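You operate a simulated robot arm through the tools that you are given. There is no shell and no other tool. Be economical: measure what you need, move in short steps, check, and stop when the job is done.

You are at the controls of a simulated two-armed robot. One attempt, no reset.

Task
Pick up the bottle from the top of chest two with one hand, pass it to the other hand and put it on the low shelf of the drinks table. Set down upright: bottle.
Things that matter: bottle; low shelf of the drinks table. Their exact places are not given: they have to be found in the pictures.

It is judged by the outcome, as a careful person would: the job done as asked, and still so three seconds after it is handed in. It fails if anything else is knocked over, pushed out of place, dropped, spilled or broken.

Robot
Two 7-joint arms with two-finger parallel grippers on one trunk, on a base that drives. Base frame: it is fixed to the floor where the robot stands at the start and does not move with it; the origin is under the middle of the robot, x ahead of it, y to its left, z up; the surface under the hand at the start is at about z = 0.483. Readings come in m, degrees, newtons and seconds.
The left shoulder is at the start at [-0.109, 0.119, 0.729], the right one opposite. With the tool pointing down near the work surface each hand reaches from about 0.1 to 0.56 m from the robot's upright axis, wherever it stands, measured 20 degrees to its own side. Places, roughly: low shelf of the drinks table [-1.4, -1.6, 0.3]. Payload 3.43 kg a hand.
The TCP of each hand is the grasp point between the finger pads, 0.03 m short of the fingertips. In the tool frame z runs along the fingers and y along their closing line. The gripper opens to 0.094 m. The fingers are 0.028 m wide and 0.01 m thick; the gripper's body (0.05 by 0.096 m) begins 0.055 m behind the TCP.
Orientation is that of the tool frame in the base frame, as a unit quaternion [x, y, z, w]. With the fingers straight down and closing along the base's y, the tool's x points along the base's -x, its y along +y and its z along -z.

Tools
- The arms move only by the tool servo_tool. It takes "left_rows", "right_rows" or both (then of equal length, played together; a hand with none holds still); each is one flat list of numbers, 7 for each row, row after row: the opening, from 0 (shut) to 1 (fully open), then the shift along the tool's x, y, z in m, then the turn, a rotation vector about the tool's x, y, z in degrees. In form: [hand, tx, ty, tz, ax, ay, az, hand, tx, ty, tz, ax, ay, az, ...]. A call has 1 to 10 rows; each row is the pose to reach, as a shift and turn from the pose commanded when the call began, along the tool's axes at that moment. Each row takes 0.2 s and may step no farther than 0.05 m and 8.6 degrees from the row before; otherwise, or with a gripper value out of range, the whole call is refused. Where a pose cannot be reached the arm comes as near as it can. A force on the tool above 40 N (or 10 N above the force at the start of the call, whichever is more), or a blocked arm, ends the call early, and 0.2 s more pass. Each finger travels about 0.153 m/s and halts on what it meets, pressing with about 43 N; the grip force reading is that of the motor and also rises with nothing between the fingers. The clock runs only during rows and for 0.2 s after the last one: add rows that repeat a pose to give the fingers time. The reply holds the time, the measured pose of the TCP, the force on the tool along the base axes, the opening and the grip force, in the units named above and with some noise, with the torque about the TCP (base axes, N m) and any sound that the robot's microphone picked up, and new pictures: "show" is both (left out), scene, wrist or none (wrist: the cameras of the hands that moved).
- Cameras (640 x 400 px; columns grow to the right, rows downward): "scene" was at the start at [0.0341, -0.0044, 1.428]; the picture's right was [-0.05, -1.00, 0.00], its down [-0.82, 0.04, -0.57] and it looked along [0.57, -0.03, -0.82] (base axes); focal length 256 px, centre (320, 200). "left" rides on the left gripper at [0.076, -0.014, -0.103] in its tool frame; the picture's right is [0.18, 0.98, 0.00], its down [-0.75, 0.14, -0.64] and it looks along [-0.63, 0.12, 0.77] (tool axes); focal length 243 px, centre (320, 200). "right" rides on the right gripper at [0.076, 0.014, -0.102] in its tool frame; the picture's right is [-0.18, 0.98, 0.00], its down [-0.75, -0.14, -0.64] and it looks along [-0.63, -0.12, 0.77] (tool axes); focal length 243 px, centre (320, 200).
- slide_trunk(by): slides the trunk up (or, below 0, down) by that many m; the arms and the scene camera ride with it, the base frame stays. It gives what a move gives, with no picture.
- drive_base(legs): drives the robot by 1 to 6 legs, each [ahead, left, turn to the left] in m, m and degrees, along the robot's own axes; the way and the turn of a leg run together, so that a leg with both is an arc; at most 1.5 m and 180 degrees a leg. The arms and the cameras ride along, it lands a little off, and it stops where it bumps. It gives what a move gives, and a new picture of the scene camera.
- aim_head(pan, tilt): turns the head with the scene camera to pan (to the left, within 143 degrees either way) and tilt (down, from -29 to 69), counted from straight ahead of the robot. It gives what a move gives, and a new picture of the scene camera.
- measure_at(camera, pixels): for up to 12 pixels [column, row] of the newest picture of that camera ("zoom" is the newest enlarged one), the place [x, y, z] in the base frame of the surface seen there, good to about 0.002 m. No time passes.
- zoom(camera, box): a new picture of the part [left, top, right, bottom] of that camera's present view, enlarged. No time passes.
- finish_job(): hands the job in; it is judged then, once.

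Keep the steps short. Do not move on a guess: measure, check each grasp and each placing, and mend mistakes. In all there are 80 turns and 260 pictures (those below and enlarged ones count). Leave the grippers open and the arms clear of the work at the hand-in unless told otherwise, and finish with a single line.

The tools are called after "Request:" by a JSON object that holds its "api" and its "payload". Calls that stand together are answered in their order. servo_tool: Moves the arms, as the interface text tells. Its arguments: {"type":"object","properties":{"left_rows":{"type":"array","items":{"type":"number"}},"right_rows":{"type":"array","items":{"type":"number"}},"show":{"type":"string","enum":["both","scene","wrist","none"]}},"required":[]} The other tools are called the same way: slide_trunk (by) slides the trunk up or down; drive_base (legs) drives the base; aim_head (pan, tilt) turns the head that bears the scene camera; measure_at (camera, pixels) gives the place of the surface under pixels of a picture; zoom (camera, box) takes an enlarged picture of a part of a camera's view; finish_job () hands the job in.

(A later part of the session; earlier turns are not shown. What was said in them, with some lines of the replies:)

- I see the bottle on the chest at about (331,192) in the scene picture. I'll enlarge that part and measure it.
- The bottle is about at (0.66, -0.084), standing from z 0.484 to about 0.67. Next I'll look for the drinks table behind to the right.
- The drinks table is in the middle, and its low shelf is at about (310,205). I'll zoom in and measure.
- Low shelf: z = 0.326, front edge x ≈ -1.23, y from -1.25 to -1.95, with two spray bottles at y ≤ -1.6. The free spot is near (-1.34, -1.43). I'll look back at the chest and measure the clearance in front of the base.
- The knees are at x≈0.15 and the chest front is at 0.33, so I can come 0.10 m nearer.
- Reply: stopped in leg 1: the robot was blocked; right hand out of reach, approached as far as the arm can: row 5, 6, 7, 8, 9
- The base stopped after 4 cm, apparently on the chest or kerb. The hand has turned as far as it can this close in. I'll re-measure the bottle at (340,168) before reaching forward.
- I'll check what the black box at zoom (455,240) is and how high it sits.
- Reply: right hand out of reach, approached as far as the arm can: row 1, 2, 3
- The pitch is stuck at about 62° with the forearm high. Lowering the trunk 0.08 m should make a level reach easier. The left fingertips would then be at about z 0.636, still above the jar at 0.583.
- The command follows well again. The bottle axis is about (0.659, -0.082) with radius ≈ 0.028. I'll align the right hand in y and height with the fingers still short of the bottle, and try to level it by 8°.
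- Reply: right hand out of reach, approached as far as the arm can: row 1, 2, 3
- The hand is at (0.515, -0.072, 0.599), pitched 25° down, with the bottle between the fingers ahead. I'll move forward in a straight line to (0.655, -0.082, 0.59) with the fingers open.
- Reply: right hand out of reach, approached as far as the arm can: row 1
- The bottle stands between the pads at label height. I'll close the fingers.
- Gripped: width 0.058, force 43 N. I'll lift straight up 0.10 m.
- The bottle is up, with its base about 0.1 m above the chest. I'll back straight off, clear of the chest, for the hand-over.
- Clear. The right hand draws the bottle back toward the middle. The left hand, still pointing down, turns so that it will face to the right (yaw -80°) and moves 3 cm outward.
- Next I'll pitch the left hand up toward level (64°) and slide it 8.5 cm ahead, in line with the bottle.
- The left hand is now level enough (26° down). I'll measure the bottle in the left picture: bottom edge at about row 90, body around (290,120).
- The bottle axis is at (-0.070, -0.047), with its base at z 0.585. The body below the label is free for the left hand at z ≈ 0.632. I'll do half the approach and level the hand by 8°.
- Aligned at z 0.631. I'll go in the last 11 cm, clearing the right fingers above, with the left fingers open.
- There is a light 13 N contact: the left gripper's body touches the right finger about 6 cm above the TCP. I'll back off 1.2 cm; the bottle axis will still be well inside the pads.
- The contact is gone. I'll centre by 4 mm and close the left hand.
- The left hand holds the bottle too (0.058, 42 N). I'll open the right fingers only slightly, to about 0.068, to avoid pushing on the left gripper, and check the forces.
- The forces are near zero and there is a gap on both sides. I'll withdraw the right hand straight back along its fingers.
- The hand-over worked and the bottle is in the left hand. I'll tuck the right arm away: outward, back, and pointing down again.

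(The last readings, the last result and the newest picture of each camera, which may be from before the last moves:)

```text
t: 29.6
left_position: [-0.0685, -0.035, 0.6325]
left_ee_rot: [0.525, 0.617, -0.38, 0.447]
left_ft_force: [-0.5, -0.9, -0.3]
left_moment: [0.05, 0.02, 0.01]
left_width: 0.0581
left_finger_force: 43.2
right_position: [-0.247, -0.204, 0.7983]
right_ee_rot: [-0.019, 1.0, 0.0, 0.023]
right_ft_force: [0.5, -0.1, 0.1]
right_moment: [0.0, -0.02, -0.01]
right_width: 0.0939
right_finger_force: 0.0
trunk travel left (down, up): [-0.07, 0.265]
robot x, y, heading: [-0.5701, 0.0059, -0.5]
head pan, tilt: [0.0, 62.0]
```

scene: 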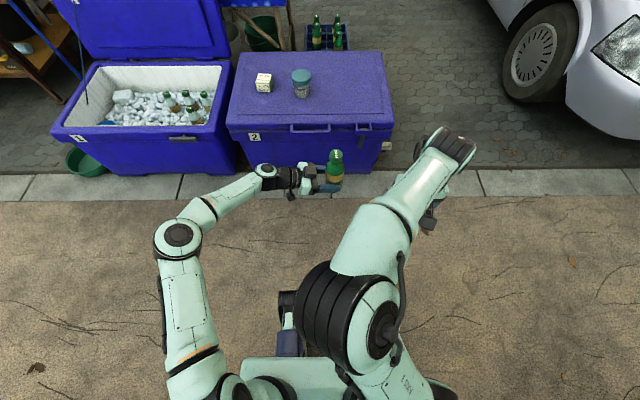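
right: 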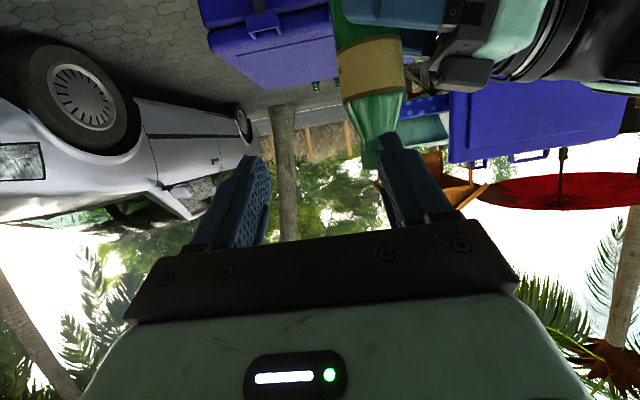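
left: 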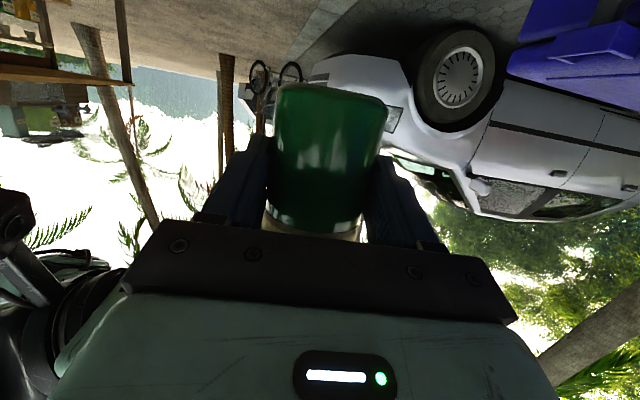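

The right elbow swung inward. I'll shift the right hand outward 10 cm while the left hand turns 48° toward forward, keeping the bottle upright (rotation about base z).

Request:
{"api": "servo_tool", "payload": {"right_rows": [1, 0, -0.02, 0, 0, 0, 0, 1, 0, -0.04, 0, 0, 0, 0, 1, 0, -0.06, 0, 0, 0, 0, 1, 0, -0.08, 0, 0, 0, 0, 1, 0, -0.1, 0, 0, 0, 0, 1, 0, -0.12, 0, 0, 0, 0, 1, 0, -0.12, 0, 0, 0, 0], "left_rows": [0, 0, 0, 0, -7.6, 0, -2.46, 0, 0, 0, 0, -15.2, 0, -4.92, 0, 0, 0, 0, -22.8, 0, -7.38, 0, 0, 0, 0, -30.4, 0, -9.84, 0, 0, 0, 0, -38, 0, -12.3, 0, 0, 0, 0, -45.6, 0, -14.76, 0, 0, 0, 0, -45.6, 0, -14.76], "show": "both"}}

```text
t: 31.2
left_position: [-0.069, -0.0323, 0.6328]
left_ee_rot: [0.228, 0.776, -0.165, 0.565]
left_ft_force: [-0.2, 0.1, -0.1]
left_moment: [0.04, 0.04, -0.02]
left_width: 0.0576
left_finger_force: 42.7
right_position: [-0.2438, -0.3246, 0.7978]
right_ee_rot: [-0.019, 0.999, 0.001, 0.025]
right_ft_force: [0.1, 0.3, 0.6]
right_moment: [0.0, 0.0, 0.0]
right_width: 0.094
right_finger_force: 0.1
trunk travel left (down, up): [-0.07, 0.265]
robot x, y, heading: [-0.5695, 0.0034, -0.6]
head pan, tilt: [0.0, 62.0]
```

scene: 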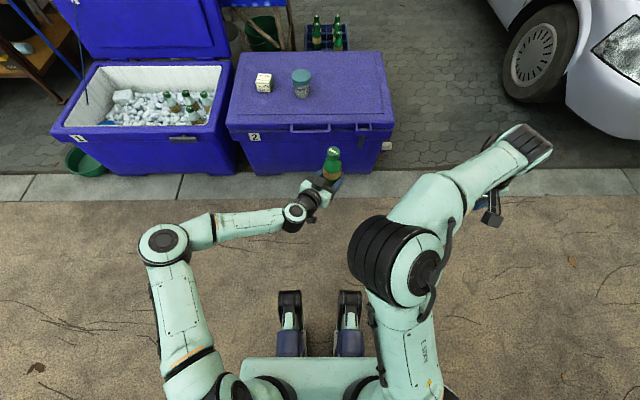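
right: 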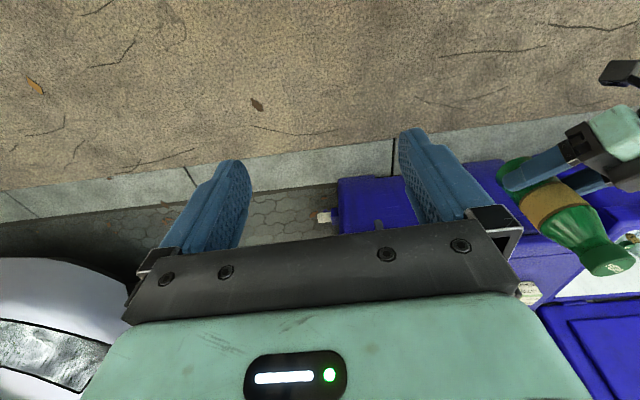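
left: 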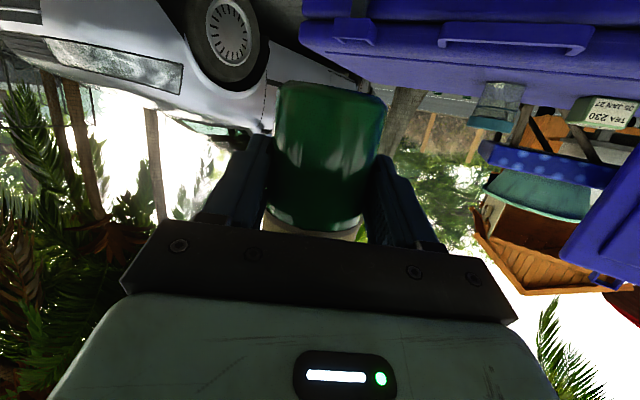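

The bottle is upright and secure. I'll turn the robot 90° right on the spot, which is clear of the chest, and look along the way.

Request:
{"api": "drive_base", "payload": {"legs": [[0, 0, -90]]}}

Request:
{"api": "aim_head", "payload": {"pan": 0, "tilt": 30}}

```text
t: 35.5
left_position: [-0.6127, -0.495, 0.6328]
left_ee_rot: [0.713, 0.383, -0.517, 0.278]
left_ft_force: [-0.6, 0.2, -0.5]
left_moment: [0.01, 0.01, -0.01]
left_width: 0.0575
left_finger_force: 42.8
right_position: [-0.9012, -0.3173, 0.7961]
right_ee_rot: [0.698, 0.716, -0.017, 0.018]
right_ft_force: [0.0, 0.3, 0.0]
right_moment: [0.01, 0.0, 0.03]
right_width: 0.0939
right_finger_force: 0.1
trunk travel left (down, up): [-0.07, 0.265]
robot x, y, heading: [-0.569, 0.0038, -91.4]
head pan, tilt: [0.0, 62.0]
```

scene: 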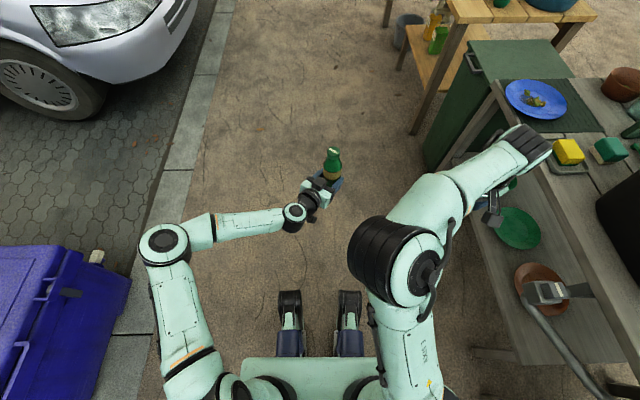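

```text
t: 36.4
left_position: [-0.6118, -0.4954, 0.6329]
left_ee_rot: [0.713, 0.384, -0.517, 0.279]
left_ft_force: [0.0, 0.0, 0.6]
left_moment: [0.02, -0.02, -0.03]
left_width: 0.0576
left_finger_force: 43.3
right_position: [-0.9007, -0.3175, 0.7967]
right_ee_rot: [0.698, 0.716, -0.016, 0.018]
right_ft_force: [-0.3, -0.2, -0.6]
right_moment: [-0.01, -0.01, 0.01]
right_width: 0.0941
right_finger_force: 0.0
trunk travel left (down, up): [-0.07, 0.265]
robot x, y, heading: [-0.5692, -0.0004, -91.5]
head pan, tilt: [0.0, 30.0]
```

scene: 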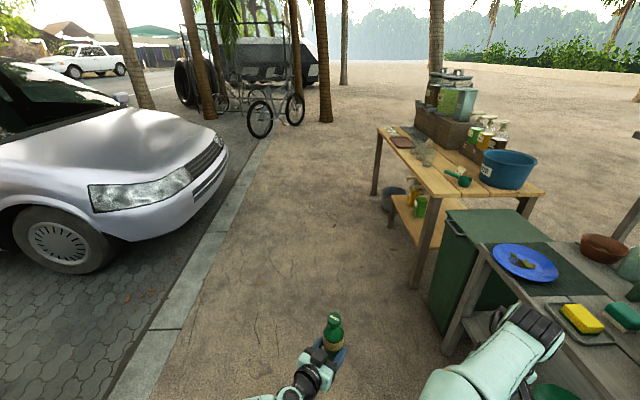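

The wash table is close to my right hand. I'll measure its edge, the bin and the car before driving.

Request:
{"api": "measure_at", "payload": {"camera": "scene", "pixels": [[484, 250], [520, 300], [450, 340], [460, 250], [432, 300], [415, 285], [445, 225], [225, 160], [110, 240], [190, 300], [530, 262], [560, 318]]}}

```text
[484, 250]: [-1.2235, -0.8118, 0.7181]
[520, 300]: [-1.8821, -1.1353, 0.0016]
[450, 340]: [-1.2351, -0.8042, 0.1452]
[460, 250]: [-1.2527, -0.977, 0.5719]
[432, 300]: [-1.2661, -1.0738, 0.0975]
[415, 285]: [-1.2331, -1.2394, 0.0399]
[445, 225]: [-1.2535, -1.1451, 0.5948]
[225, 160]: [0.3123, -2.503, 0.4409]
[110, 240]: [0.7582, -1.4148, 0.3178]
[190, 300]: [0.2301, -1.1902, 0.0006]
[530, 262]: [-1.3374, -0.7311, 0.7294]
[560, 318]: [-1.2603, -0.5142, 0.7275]
```

Everything on that side is at x < -1.22, and the car is at x > 0.3. I'll drive 1.45 m ahead, then turn to face the drinks table.

Request:
{"api": "drive_base", "payload": {"legs": [[1.45, 0.17, 0], [0, 0, -88.5]]}}

Request:
{"api": "aim_head", "payload": {"pan": 0, "tilt": 45}}

```text
t: 47.5
left_position: [-0.9522, -1.3859, 0.6325]
left_ee_rot: [0.772, -0.244, -0.559, -0.176]
left_ft_force: [0.4, 0.2, -0.6]
left_moment: [-0.02, -0.06, -0.02]
left_width: 0.0572
left_finger_force: 43.0
right_position: [-0.7656, -1.1008, 0.7955]
right_ee_rot: [1.0, -0.001, -0.025, 0.001]
right_ft_force: [0.0, -0.7, 0.1]
right_moment: [0.02, 0.0, -0.02]
right_width: 0.094
right_finger_force: 0.0
trunk travel left (down, up): [-0.07, 0.265]
robot x, y, heading: [-0.4548, -1.4436, 177.0]
head pan, tilt: [0.0, 30.0]
```

scene: 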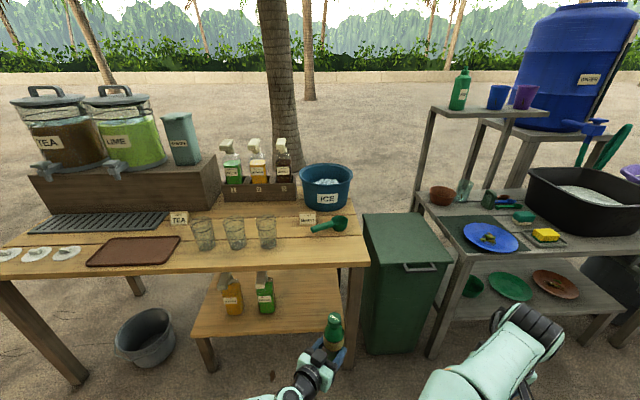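

```text
t: 48.3
left_position: [-0.9519, -1.3865, 0.6319]
left_ee_rot: [0.771, -0.245, -0.56, -0.177]
left_ft_force: [0.4, -0.4, 0.2]
left_moment: [-0.03, -0.05, -0.01]
left_width: 0.0573
left_finger_force: 42.8
right_position: [-0.7657, -1.1002, 0.7961]
right_ee_rot: [1.0, -0.001, -0.025, 0.001]
right_ft_force: [-0.8, 0.5, -0.2]
right_moment: [-0.01, -0.01, 0.03]
right_width: 0.0939
right_finger_force: 0.0
trunk travel left (down, up): [-0.07, 0.265]
robot x, y, heading: [-0.4521, -1.4457, 176.9]
head pan, tilt: [0.0, 45.0]
```

scene: 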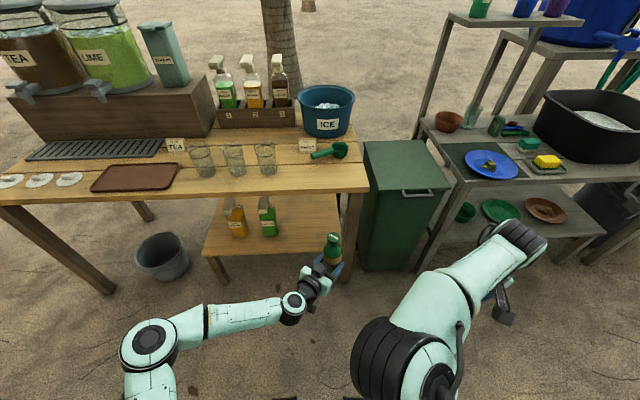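

I'm facing the drinks table, with the bottle at (-0.952, -1.386) well short of the edge. I'll lower the trunk its last 7 cm, then the arm 16.5 cm, so the bottle fits between shelf and table top.

Request:
{"api": "slide_trunk", "payload": {"by": -0.07}}

Request:
{"api": "servo_tool", "payload": {"left_rows": [0, 0.033, 0.007, 0.005, 0, 0, 0, 0, 0.066, 0.014, 0.011, 0, 0, 0, 0, 0.099, 0.022, 0.016, 0, 0, 0, 0, 0.132, 0.029, 0.022, 0, 0, 0, 0, 0.165, 0.036, 0.027, 0, 0, 0, 0, 0.165, 0.036, 0.027, 0, 0, 0], "show": "both"}}

```text
t: 49.3
left_position: [-0.951, -1.3874, 0.5641]
left_ee_rot: [0.771, -0.245, -0.561, -0.177]
left_ft_force: [0.1, 0.5, -0.9]
left_moment: [-0.05, -0.03, -0.02]
left_width: 0.0571
left_finger_force: 43.1
right_position: [-0.7661, -1.1015, 0.7266]
right_ee_rot: [1.0, -0.001, -0.024, -0.001]
right_ft_force: [-0.8, -0.3, 0.3]
right_moment: [-0.01, 0.02, 0.01]
right_width: 0.0939
right_finger_force: 0.1
trunk travel left (down, up): [0.0, 0.335]
robot x, y, heading: [-0.4537, -1.4429, 177.3]
head pan, tilt: [0.0, 45.0]
```

```text
t: 50.7
left_position: [-0.9515, -1.4317, 0.3973]
left_ee_rot: [0.771, -0.244, -0.561, -0.177]
left_ft_force: [0.3, -0.2, 0.0]
left_moment: [-0.02, -0.04, -0.01]
left_width: 0.0571
left_finger_force: 43.4
right_position: [-0.7663, -1.1024, 0.7263]
right_ee_rot: [1.0, -0.001, -0.025, 0.001]
right_ft_force: [-0.1, 0.4, 0.3]
right_moment: [0.02, -0.01, 0.01]
right_width: 0.0942
right_finger_force: 0.0
trunk travel left (down, up): [0.0, 0.335]
robot x, y, heading: [-0.4557, -1.4413, 177.2]
head pan, tilt: [0.0, 45.0]
```

scene: 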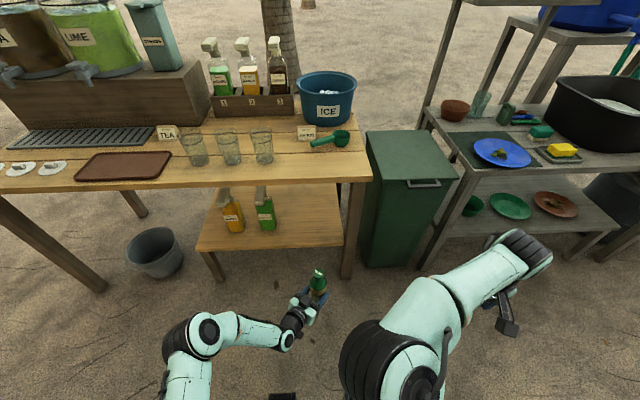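
left: 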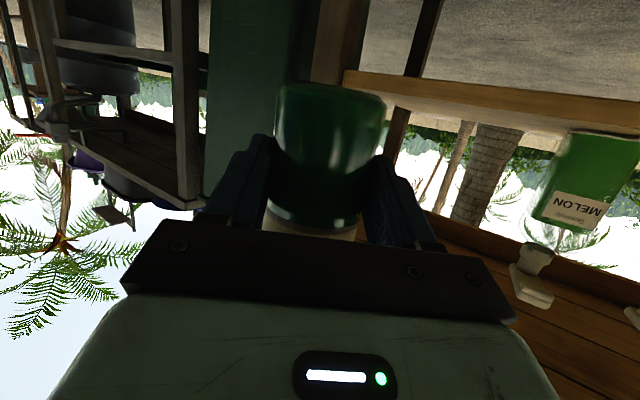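

I'll measure the shelf edge, the bottle's bottom, the spray bottle and the table leg from here.

Request:
{"api": "measure_at", "payload": {"camera": "scene", "pixels": [[300, 246], [300, 232], [335, 240], [266, 228], [265, 200], [345, 265], [318, 275], [318, 292], [300, 215], [330, 186]]}}

Request:
{"api": "measure_at", "payload": {"camera": "left", "pixels": [[330, 92], [328, 120], [325, 150], [325, 180], [285, 130], [375, 130], [500, 105], [570, 150]]}}

Request:
{"api": "zoom", "payload": {"camera": "scene", "box": [190, 170, 390, 350]}}

```text
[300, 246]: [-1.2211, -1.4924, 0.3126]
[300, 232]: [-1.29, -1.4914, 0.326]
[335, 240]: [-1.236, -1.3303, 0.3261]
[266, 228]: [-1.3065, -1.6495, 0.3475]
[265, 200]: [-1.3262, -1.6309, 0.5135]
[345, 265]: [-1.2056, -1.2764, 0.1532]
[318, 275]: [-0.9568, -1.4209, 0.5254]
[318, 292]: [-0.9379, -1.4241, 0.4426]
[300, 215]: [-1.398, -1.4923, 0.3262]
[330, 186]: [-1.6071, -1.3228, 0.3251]
```

```text
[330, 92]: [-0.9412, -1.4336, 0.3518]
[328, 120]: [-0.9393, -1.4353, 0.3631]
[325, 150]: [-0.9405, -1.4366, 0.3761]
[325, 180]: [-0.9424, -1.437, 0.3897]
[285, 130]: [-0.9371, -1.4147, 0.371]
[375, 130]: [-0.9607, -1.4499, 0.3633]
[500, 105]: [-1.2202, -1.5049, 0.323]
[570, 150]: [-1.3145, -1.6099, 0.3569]
```

```text
2.22 times, centred on (290, 260) of scene
```

zoom: 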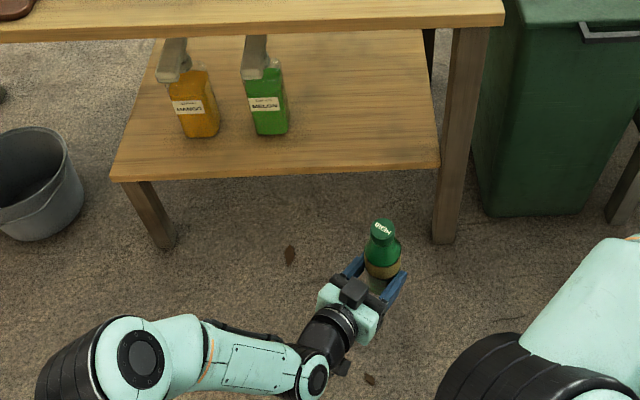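

The bottle's base is at z 0.35, 2.5 cm over the shelf level, and the way in is clear: leg at y -1.25, spray bottle at y -1.63. I'll drive 0.25 m ahead.

Request:
{"api": "drive_base", "payload": {"legs": [[0.25, 0, 0]]}}

```text
t: 52.5
left_position: [-1.1974, -1.416, 0.3972]
left_ee_rot: [0.771, -0.245, -0.56, -0.178]
left_ft_force: [0.1, -1.1, 0.1]
left_moment: [-0.06, -0.08, 0.04]
left_width: 0.0571
left_finger_force: 42.5
right_position: [-1.0111, -1.0876, 0.7263]
right_ee_rot: [1.0, -0.002, -0.024, 0.0]
right_ft_force: [-0.2, -0.1, 0.4]
right_moment: [-0.01, -0.01, -0.03]
right_width: 0.094
right_finger_force: 0.1
trunk travel left (down, up): [0.0, 0.335]
robot x, y, heading: [-0.6981, -1.4312, 176.6]
head pan, tilt: [0.0, 45.0]
```

scene: 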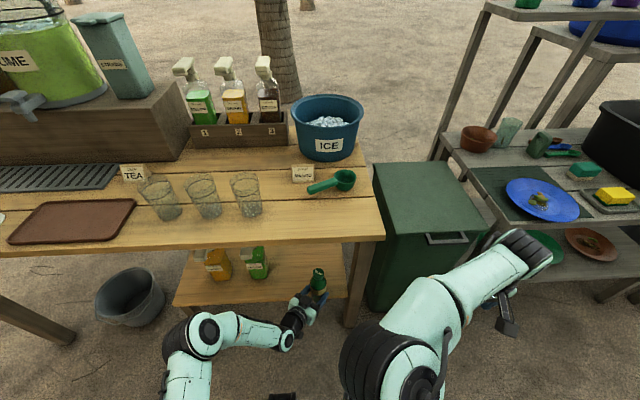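

Next I'll reach 12.5 cm further in with the arm, level.

Request:
{"api": "servo_tool", "payload": {"left_rows": [0, -0.007, 0.022, 0.0215, 0, 0, 0, 0, -0.014, 0.044, 0.043, 0, 0, 0, 0, -0.021, 0.066, 0.0645, 0, 0, 0, 0, -0.028, 0.0883, 0.0862, 0, 0, 0, 0, -0.028, 0.0883, 0.0862, 0, 0, 0], "show": "both"}}

```text
t: 53.8
left_position: [-1.3228, -1.4371, 0.3952]
left_ee_rot: [0.772, -0.245, -0.56, -0.177]
left_ft_force: [-0.4, 0.8, -0.9]
left_moment: [0.0, -0.05, 0.02]
left_width: 0.0571
left_finger_force: 42.9
right_position: [-1.0093, -1.0866, 0.7258]
right_ee_rot: [1.0, -0.002, -0.025, 0.0]
right_ft_force: [0.3, -0.2, -0.5]
right_moment: [0.03, -0.04, 0.02]
right_width: 0.094
right_finger_force: 0.1
trunk travel left (down, up): [0.0, 0.335]
robot x, y, heading: [-0.7013, -1.4304, 176.8]
head pan, tilt: [0.0, 45.0]
```

scene: 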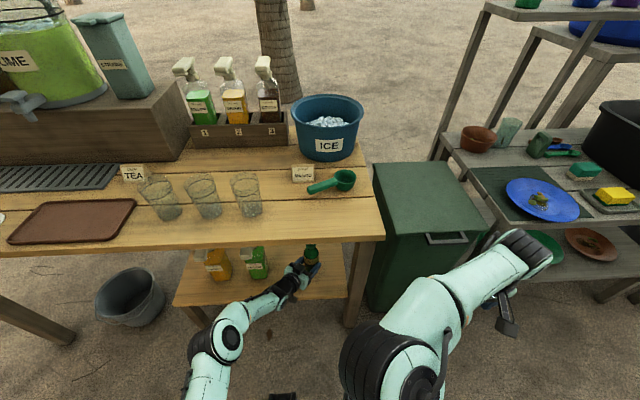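
left: 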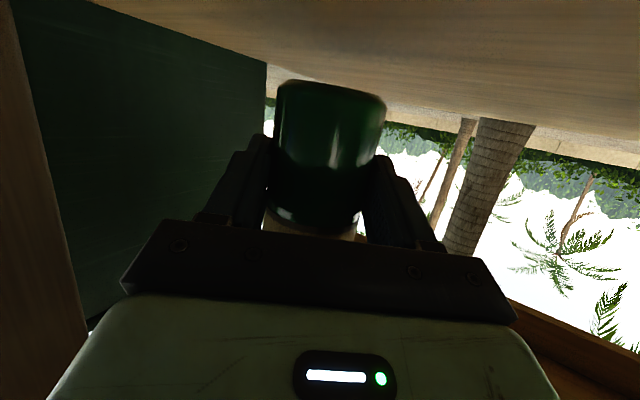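

The bottle is over the shelf. I'll measure the remaining gap and check that it is upright.

Request:
{"api": "measure_at", "payload": {"camera": "left", "pixels": [[330, 88], [330, 95], [328, 120], [325, 180], [280, 100], [380, 108], [340, 60]]}}

Request:
{"api": "zoom", "payload": {"camera": "left", "box": [240, 50, 420, 200]}}

```text
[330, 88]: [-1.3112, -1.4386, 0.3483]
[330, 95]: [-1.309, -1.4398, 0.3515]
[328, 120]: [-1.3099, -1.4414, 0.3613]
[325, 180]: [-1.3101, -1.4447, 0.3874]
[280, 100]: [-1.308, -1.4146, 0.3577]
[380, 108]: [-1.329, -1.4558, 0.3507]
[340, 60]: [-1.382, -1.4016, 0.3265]
```

```text
2.67 times, centred on (330, 125) of left
```

zoom: 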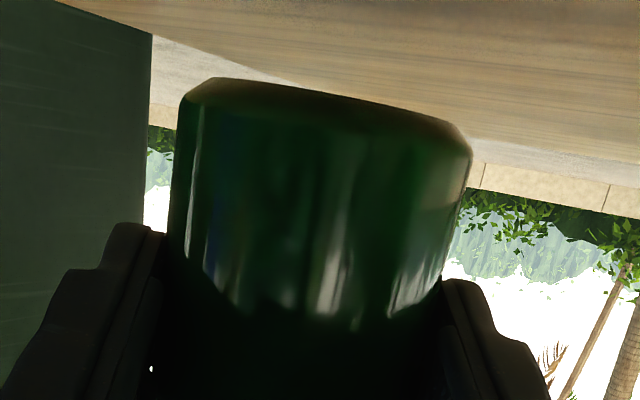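

The bottom is at about 0.347 with the shelf at 0.326. I'll lower 1.8 cm gently and read the force.

Request:
{"api": "servo_tool", "payload": {"left_rows": [0, 0.0057, 0, 0.0019, 0, 0, 0, 0, 0.0114, 0, 0.0037, 0, 0, 0, 0, 0.0152, 0, 0.0049, 0, 0, 0, 0, 0.0171, 0, 0.0056, 0, 0, 0, 0, 0.0171, 0, 0.0056, 0, 0, 0], "show": "wrist"}}

Request:
{"api": "measure_at", "payload": {"camera": "left", "pixels": [[330, 88], [330, 95], [340, 70]]}}

```text
t: 55.1
left_position: [-1.3228, -1.4361, 0.3816]
left_ee_rot: [0.771, -0.244, -0.561, -0.178]
left_ft_force: [16.3, -3.5, 19.0]
left_moment: [-1.54, -3.11, 0.67]
left_width: 0.0571
left_finger_force: 43.0
right_position: [-1.0108, -1.0887, 0.7252]
right_ee_rot: [1.0, -0.002, -0.025, 0.001]
right_ft_force: [-1.0, -0.1, 0.3]
right_moment: [0.01, -0.03, 0.01]
right_width: 0.0939
right_finger_force: 0.1
trunk travel left (down, up): [0.0, 0.335]
robot x, y, heading: [-0.6964, -1.4288, 176.9]
head pan, tilt: [0.0, 45.0]
stopped in row 5 (left hand): the force on the tool passed its limit at 41 N (the readings are from after the stop); the commanded pose is now the measured one
```

left: 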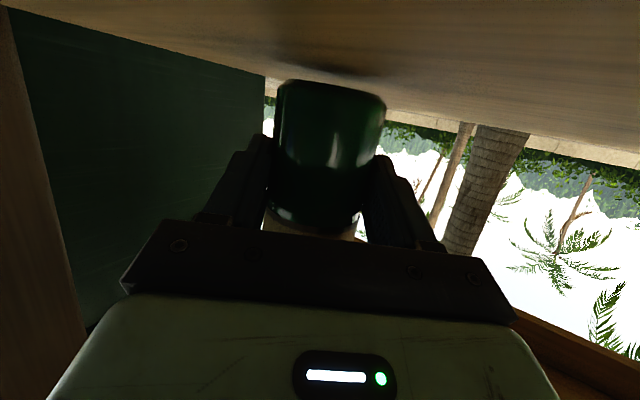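

```text
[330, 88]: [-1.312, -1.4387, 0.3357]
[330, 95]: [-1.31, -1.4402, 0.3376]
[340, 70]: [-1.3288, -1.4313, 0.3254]
```

Force stopped the move at TCP z 0.382. The torque puts the contact about 12 cm behind the TCP, which means the camera under the hand met the shelf's front edge, not the bottle. I'll raise 2 cm, draw back 4 cm and turn the hand straight (35°), so that the camera stays outside the edge.

Request:
{"api": "servo_tool", "payload": {"left_rows": [0, -0.019, 0, -0.006, 0, 0, 0, 0, -0.014, -0.012, -0.022, 0, 0, 0, 0, -0.009, -0.023, -0.0373, -6.65, 0, -2.16, 0, -0.009, -0.023, -0.0373, -13.3, 0, -4.3, 0, -0.009, -0.023, -0.0373, -20, 0, -6.5, 0, -0.009, -0.023, -0.0373, -26.6, 0, -8.65, 0, -0.009, -0.023, -0.0373, -33.2, 0, -10.8, 0, -0.009, -0.023, -0.0373, -33.2, 0, -10.8], "show": "both"}}

```text
t: 56.9
left_position: [-1.2839, -1.4374, 0.3998]
left_ee_rot: [0.809, -0.001, -0.588, 0.0]
left_ft_force: [-0.7, -0.1, 0.4]
left_moment: [0.04, -0.06, 0.02]
left_width: 0.0572
left_finger_force: 43.2
right_position: [-1.01, -1.088, 0.7265]
right_ee_rot: [1.0, -0.002, -0.024, 0.001]
right_ft_force: [0.4, 0.6, 0.4]
right_moment: [0.01, 0.03, 0.0]
right_width: 0.0937
right_finger_force: 0.0
trunk travel left (down, up): [0.0, 0.335]
robot x, y, heading: [-0.696, -1.4281, 176.8]
head pan, tilt: [0.0, 45.0]
```

scene: 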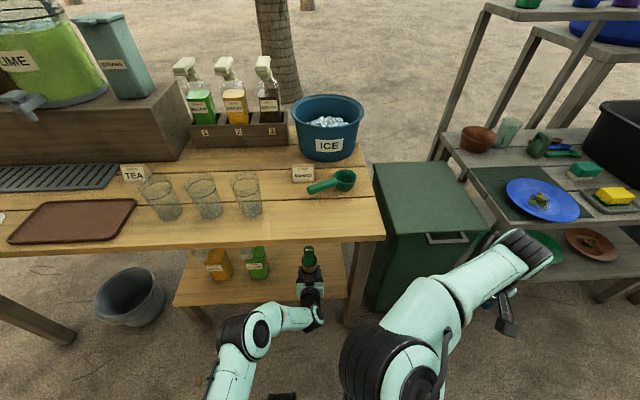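
left: 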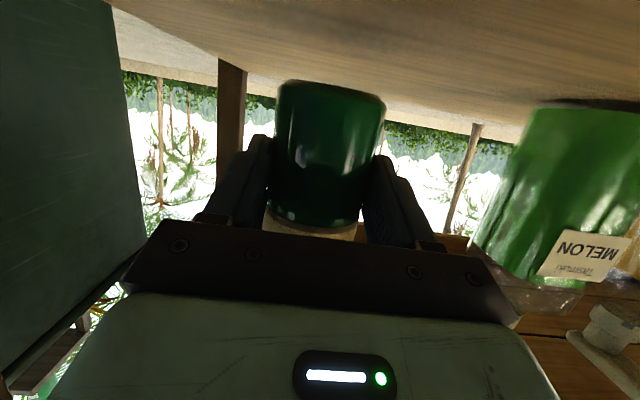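

The hand now points straight in. I'll re-measure the bottle bottom and shelf edge.

Request:
{"api": "measure_at", "payload": {"camera": "left", "pixels": [[330, 87], [330, 95], [328, 130], [325, 190], [285, 130], [378, 130], [300, 40], [480, 240], [560, 130]]}}

Request:
{"api": "zoom", "payload": {"camera": "scene", "box": [170, 220, 370, 345]}}

```text
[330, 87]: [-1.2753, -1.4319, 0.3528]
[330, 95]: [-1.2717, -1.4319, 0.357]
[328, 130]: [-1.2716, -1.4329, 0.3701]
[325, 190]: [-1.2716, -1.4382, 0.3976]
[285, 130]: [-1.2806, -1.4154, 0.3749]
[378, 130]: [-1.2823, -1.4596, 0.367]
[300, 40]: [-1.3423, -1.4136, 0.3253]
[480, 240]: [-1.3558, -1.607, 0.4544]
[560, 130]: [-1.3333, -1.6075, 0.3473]
```

```text
3.20 times, centred on (270, 282) of scene
```

zoom: 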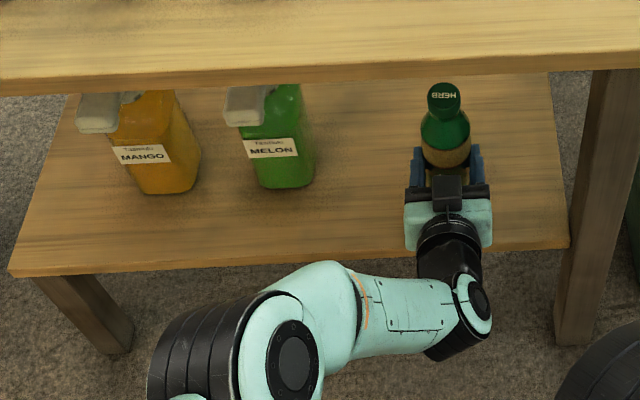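

The bottle is vertical (its face stays at x -1.2716 over its height), with its bottom at ≈ 0.351. I'll lower 2.2 cm gently.

Request:
{"api": "servo_tool", "payload": {"left_rows": [0, 0.0076, 0, 0.0025, 0, 0, 0, 0, 0.0133, 0, 0.0043, 0, 0, 0, 0, 0.0171, 0, 0.0056, 0, 0, 0, 0, 0.019, 0, 0.0062, 0, 0, 0, 0, 0.0209, 0, 0.0068, 0, 0, 0, 0, 0.0209, 0, 0.0068, 0, 0, 0], "show": "wrist"}}

Request:
{"api": "measure_at", "payload": {"camera": "left", "pixels": [[330, 87], [330, 95], [328, 130], [325, 190], [320, 70]]}}

```text
t: 58.3
left_position: [-1.2836, -1.4367, 0.3791]
left_ee_rot: [0.808, -0.002, -0.589, -0.001]
left_ft_force: [-0.3, -0.2, -0.8]
left_moment: [0.0, -0.08, -0.01]
left_width: 0.0571
left_finger_force: 42.9
right_position: [-1.0111, -1.0874, 0.7263]
right_ee_rot: [1.0, -0.003, -0.025, 0.001]
right_ft_force: [0.4, 0.2, -0.7]
right_moment: [-0.03, 0.03, 0.01]
right_width: 0.0942
right_finger_force: 0.1
trunk travel left (down, up): [0.0, 0.335]
robot x, y, heading: [-0.7037, -1.4291, 176.8]
head pan, tilt: [0.0, 45.0]
```

left: 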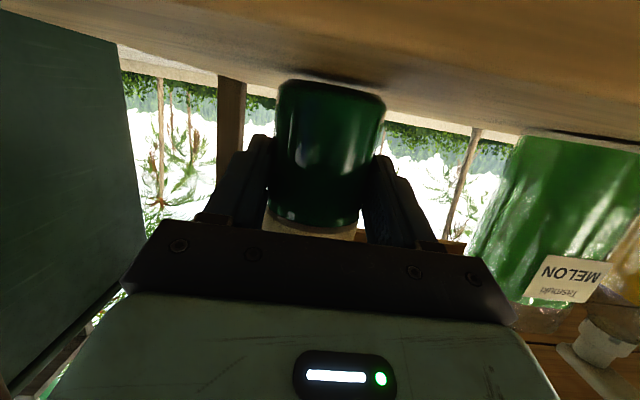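

```text
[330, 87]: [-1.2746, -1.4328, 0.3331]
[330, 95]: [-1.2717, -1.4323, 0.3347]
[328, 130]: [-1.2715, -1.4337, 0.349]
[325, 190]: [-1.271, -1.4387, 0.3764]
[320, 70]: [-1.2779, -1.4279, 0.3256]
```

No contact yet; the bottom is at ≈ 0.330. I'll go down 4 mm more in 1 mm steps.

Request:
{"api": "servo_tool", "payload": {"left_rows": [0, 0.001, 0, 0.0003, 0, 0, 0, 0, 0.0019, 0, 0.0006, 0, 0, 0, 0, 0.0029, 0, 0.0009, 0, 0, 0, 0, 0.0038, 0, 0.0012, 0, 0, 0, 0, 0.0038, 0, 0.0012, 0, 0, 0], "show": "wrist"}}

Request:
{"api": "measure_at", "payload": {"camera": "left", "pixels": [[330, 85], [330, 88], [330, 95], [325, 190], [320, 70]]}}

```text
t: 59.5
left_position: [-1.2823, -1.4369, 0.374]
left_ee_rot: [0.809, -0.001, -0.588, -0.001]
left_ft_force: [-0.4, -0.7, -0.1]
left_moment: [0.0, -0.04, 0.02]
left_width: 0.0572
left_finger_force: 42.8
right_position: [-1.0109, -1.0869, 0.7253]
right_ee_rot: [1.0, -0.003, -0.025, 0.001]
right_ft_force: [-0.1, 0.0, 0.8]
right_moment: [-0.02, 0.0, -0.04]
right_width: 0.0941
right_finger_force: 0.0
trunk travel left (down, up): [0.0, 0.335]
robot x, y, heading: [-0.7, -1.4268, 176.6]
head pan, tilt: [0.0, 45.0]
```

left: 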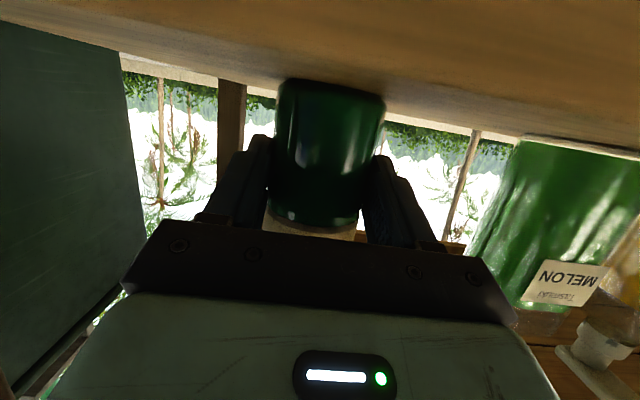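

```text
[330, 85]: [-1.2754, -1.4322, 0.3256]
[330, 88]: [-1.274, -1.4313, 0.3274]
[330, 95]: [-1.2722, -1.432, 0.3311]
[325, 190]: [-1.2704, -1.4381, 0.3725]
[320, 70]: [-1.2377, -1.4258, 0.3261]
```

Almost touching. I'll go down in half-millimetre steps until there is force.

Request:
{"api": "servo_tool", "payload": {"left_rows": [0, 0.0005, 0, 0.0002, 0, 0, 0, 0, 0.001, 0, 0.0003, 0, 0, 0, 0, 0.0014, 0, 0.0005, 0, 0, 0, 0, 0.0019, 0, 0.0006, 0, 0, 0, 0, 0.0019, 0, 0.0006, 0, 0, 0], "show": "none"}}

```text
t: 60.7
left_position: [-1.2835, -1.4361, 0.3737]
left_ee_rot: [0.808, -0.002, -0.589, -0.001]
left_ft_force: [0.9, -0.9, 8.0]
left_moment: [-0.02, -0.17, -0.03]
left_width: 0.057
left_finger_force: 42.9
right_position: [-1.0092, -1.0886, 0.726]
right_ee_rot: [1.0, -0.002, -0.025, 0.0]
right_ft_force: [-0.6, 0.5, -0.4]
right_moment: [-0.02, 0.02, 0.02]
right_width: 0.0941
right_finger_force: 0.1
trunk travel left (down, up): [0.0, 0.335]
robot x, y, heading: [-0.6991, -1.4277, 176.8]
head pan, tilt: [0.0, 45.0]
```

8 N straight up with little torque: the bottle stands on the shelf. I'll open the fingers gently.

Request:
{"api": "servo_tool", "payload": {"left_rows": [0.62, 0, 0, 0, 0, 0, 0, 0.66, 0, 0, 0, 0, 0, 0, 0.75, 0, 0, 0, 0, 0, 0, 1, 0, 0, 0, 0, 0, 0, 1, 0, 0, 0, 0, 0, 0], "show": "wrist"}}

Request:
{"api": "measure_at", "payload": {"camera": "left", "pixels": [[330, 95], [328, 120], [325, 150], [325, 190], [280, 130], [380, 130]]}}

```text
t: 61.9
left_position: [-1.2836, -1.4364, 0.3728]
left_ee_rot: [0.809, -0.002, -0.588, -0.001]
left_ft_force: [0.0, 0.3, 0.9]
left_moment: [0.03, -0.02, 0.02]
left_width: 0.0942
left_finger_force: 0.0
right_position: [-1.0093, -1.0878, 0.7263]
right_ee_rot: [1.0, -0.002, -0.024, 0.001]
right_ft_force: [0.3, 0.5, 0.2]
right_moment: [0.0, 0.0, -0.02]
right_width: 0.094
right_finger_force: 0.0
trunk travel left (down, up): [0.0, 0.335]
robot x, y, heading: [-0.6994, -1.4308, 176.8]
head pan, tilt: [0.0, 45.0]
```

left: 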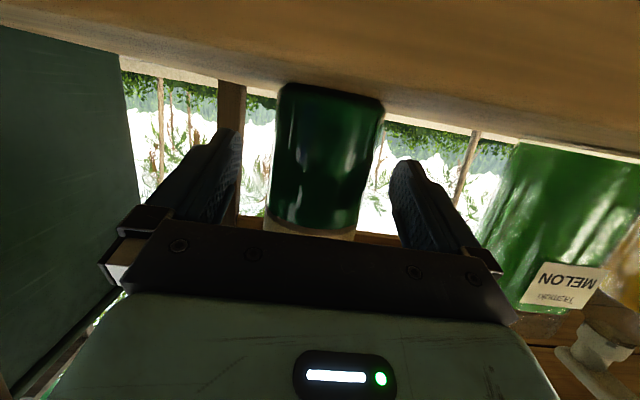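

```text
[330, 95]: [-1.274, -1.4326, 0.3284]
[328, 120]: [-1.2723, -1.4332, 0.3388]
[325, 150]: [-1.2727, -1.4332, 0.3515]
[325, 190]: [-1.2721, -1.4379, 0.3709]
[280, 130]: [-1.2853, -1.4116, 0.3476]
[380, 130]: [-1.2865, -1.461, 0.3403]
```

Released, and the bottle stands vertical. I'll withdraw the hand level, straight back 17 cm.

Request:
{"api": "servo_tool", "payload": {"left_rows": [1, 0.0062, 0, -0.019, 0, 0, 0, 1, 0.0155, 0, -0.0476, 0, 0, 0, 1, 0.028, 0, -0.0856, 0, 0, 0, 1, 0.04, 0, -0.1236, 0, 0, 0, 1, 0.0525, 0, -0.1617, 0, 0, 0], "show": "both"}}

```text
t: 63.1
left_position: [-1.1131, -1.4371, 0.3734]
left_ee_rot: [0.809, -0.002, -0.588, -0.001]
left_ft_force: [-0.2, -0.7, -0.3]
left_moment: [0.0, 0.0, -0.01]
left_width: 0.0938
left_finger_force: 0.0
right_position: [-1.0112, -1.0874, 0.7254]
right_ee_rot: [1.0, -0.002, -0.024, 0.001]
right_ft_force: [0.7, -0.1, 0.4]
right_moment: [-0.03, 0.01, -0.01]
right_width: 0.0939
right_finger_force: 0.0
trunk travel left (down, up): [0.0, 0.335]
robot x, y, heading: [-0.7005, -1.429, 176.9]
head pan, tilt: [0.0, 45.0]
```

scene: 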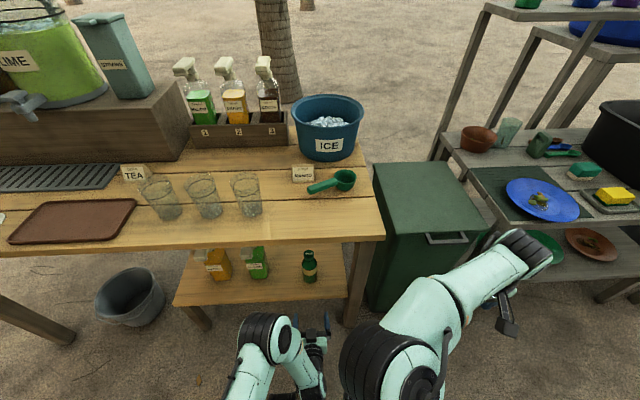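
left: 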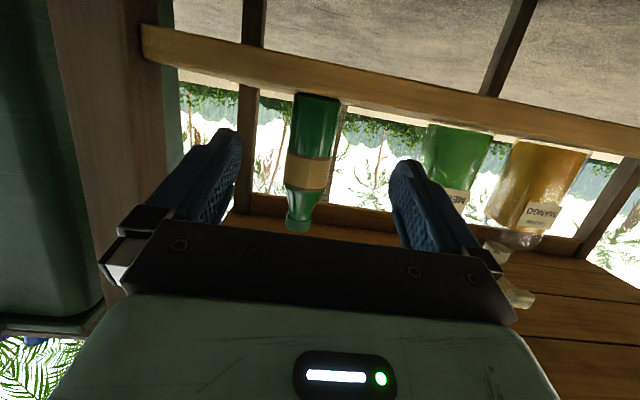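

The bottle stands upright on the low shelf and nothing else has moved. I'll back the base away 0.3 m for clearance and check once more.

Request:
{"api": "drive_base", "payload": {"legs": [[-0.3, 0, 0]]}}

Request:
{"api": "zoom", "payload": {"camera": "scene", "box": [180, 150, 400, 300]}}

```text
t: 65.1
left_position: [-0.8119, -1.4553, 0.3736]
left_ee_rot: [0.809, 0.001, -0.588, 0.0]
left_ft_force: [0.1, 0.2, 0.4]
left_moment: [0.04, 0.02, 0.01]
left_width: 0.0939
left_finger_force: 0.1
right_position: [-0.7105, -1.1068, 0.7256]
right_ee_rot: [1.0, 0.0, -0.024, 0.001]
right_ft_force: [0.8, 0.4, -0.8]
right_moment: [0.0, 0.0, -0.02]
right_width: 0.094
right_finger_force: 0.1
trunk travel left (down, up): [0.0, 0.335]
robot x, y, heading: [-0.4006, -1.4453, 177.0]
head pan, tilt: [0.0, 45.0]
```

scene: 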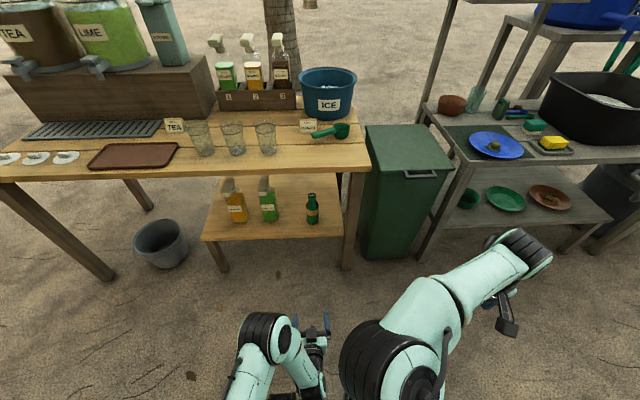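

```text
2.67 times, centred on (290, 225) of scene
```

zoom: 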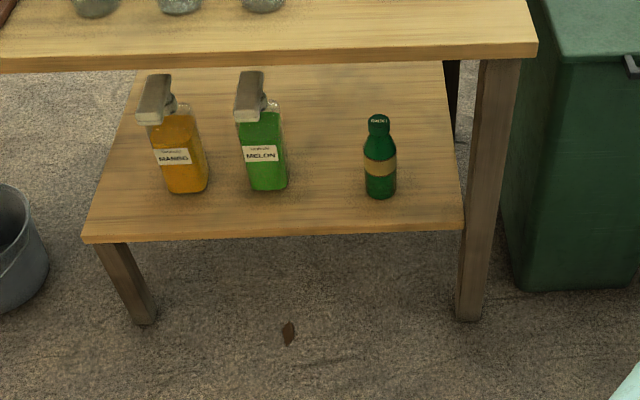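

All is in order: the bottle is upright on the low shelf, the grippers are open and the arms are clear. I'll hand in the job.

Request:
{"api": "finish_job", "payload": {}}

```text
The job is handed in.
```

The bottle was picked up with the right hand, passed to the left, and set upright on the low shelf of the drinks table; nothing was seen moved or knocked over.
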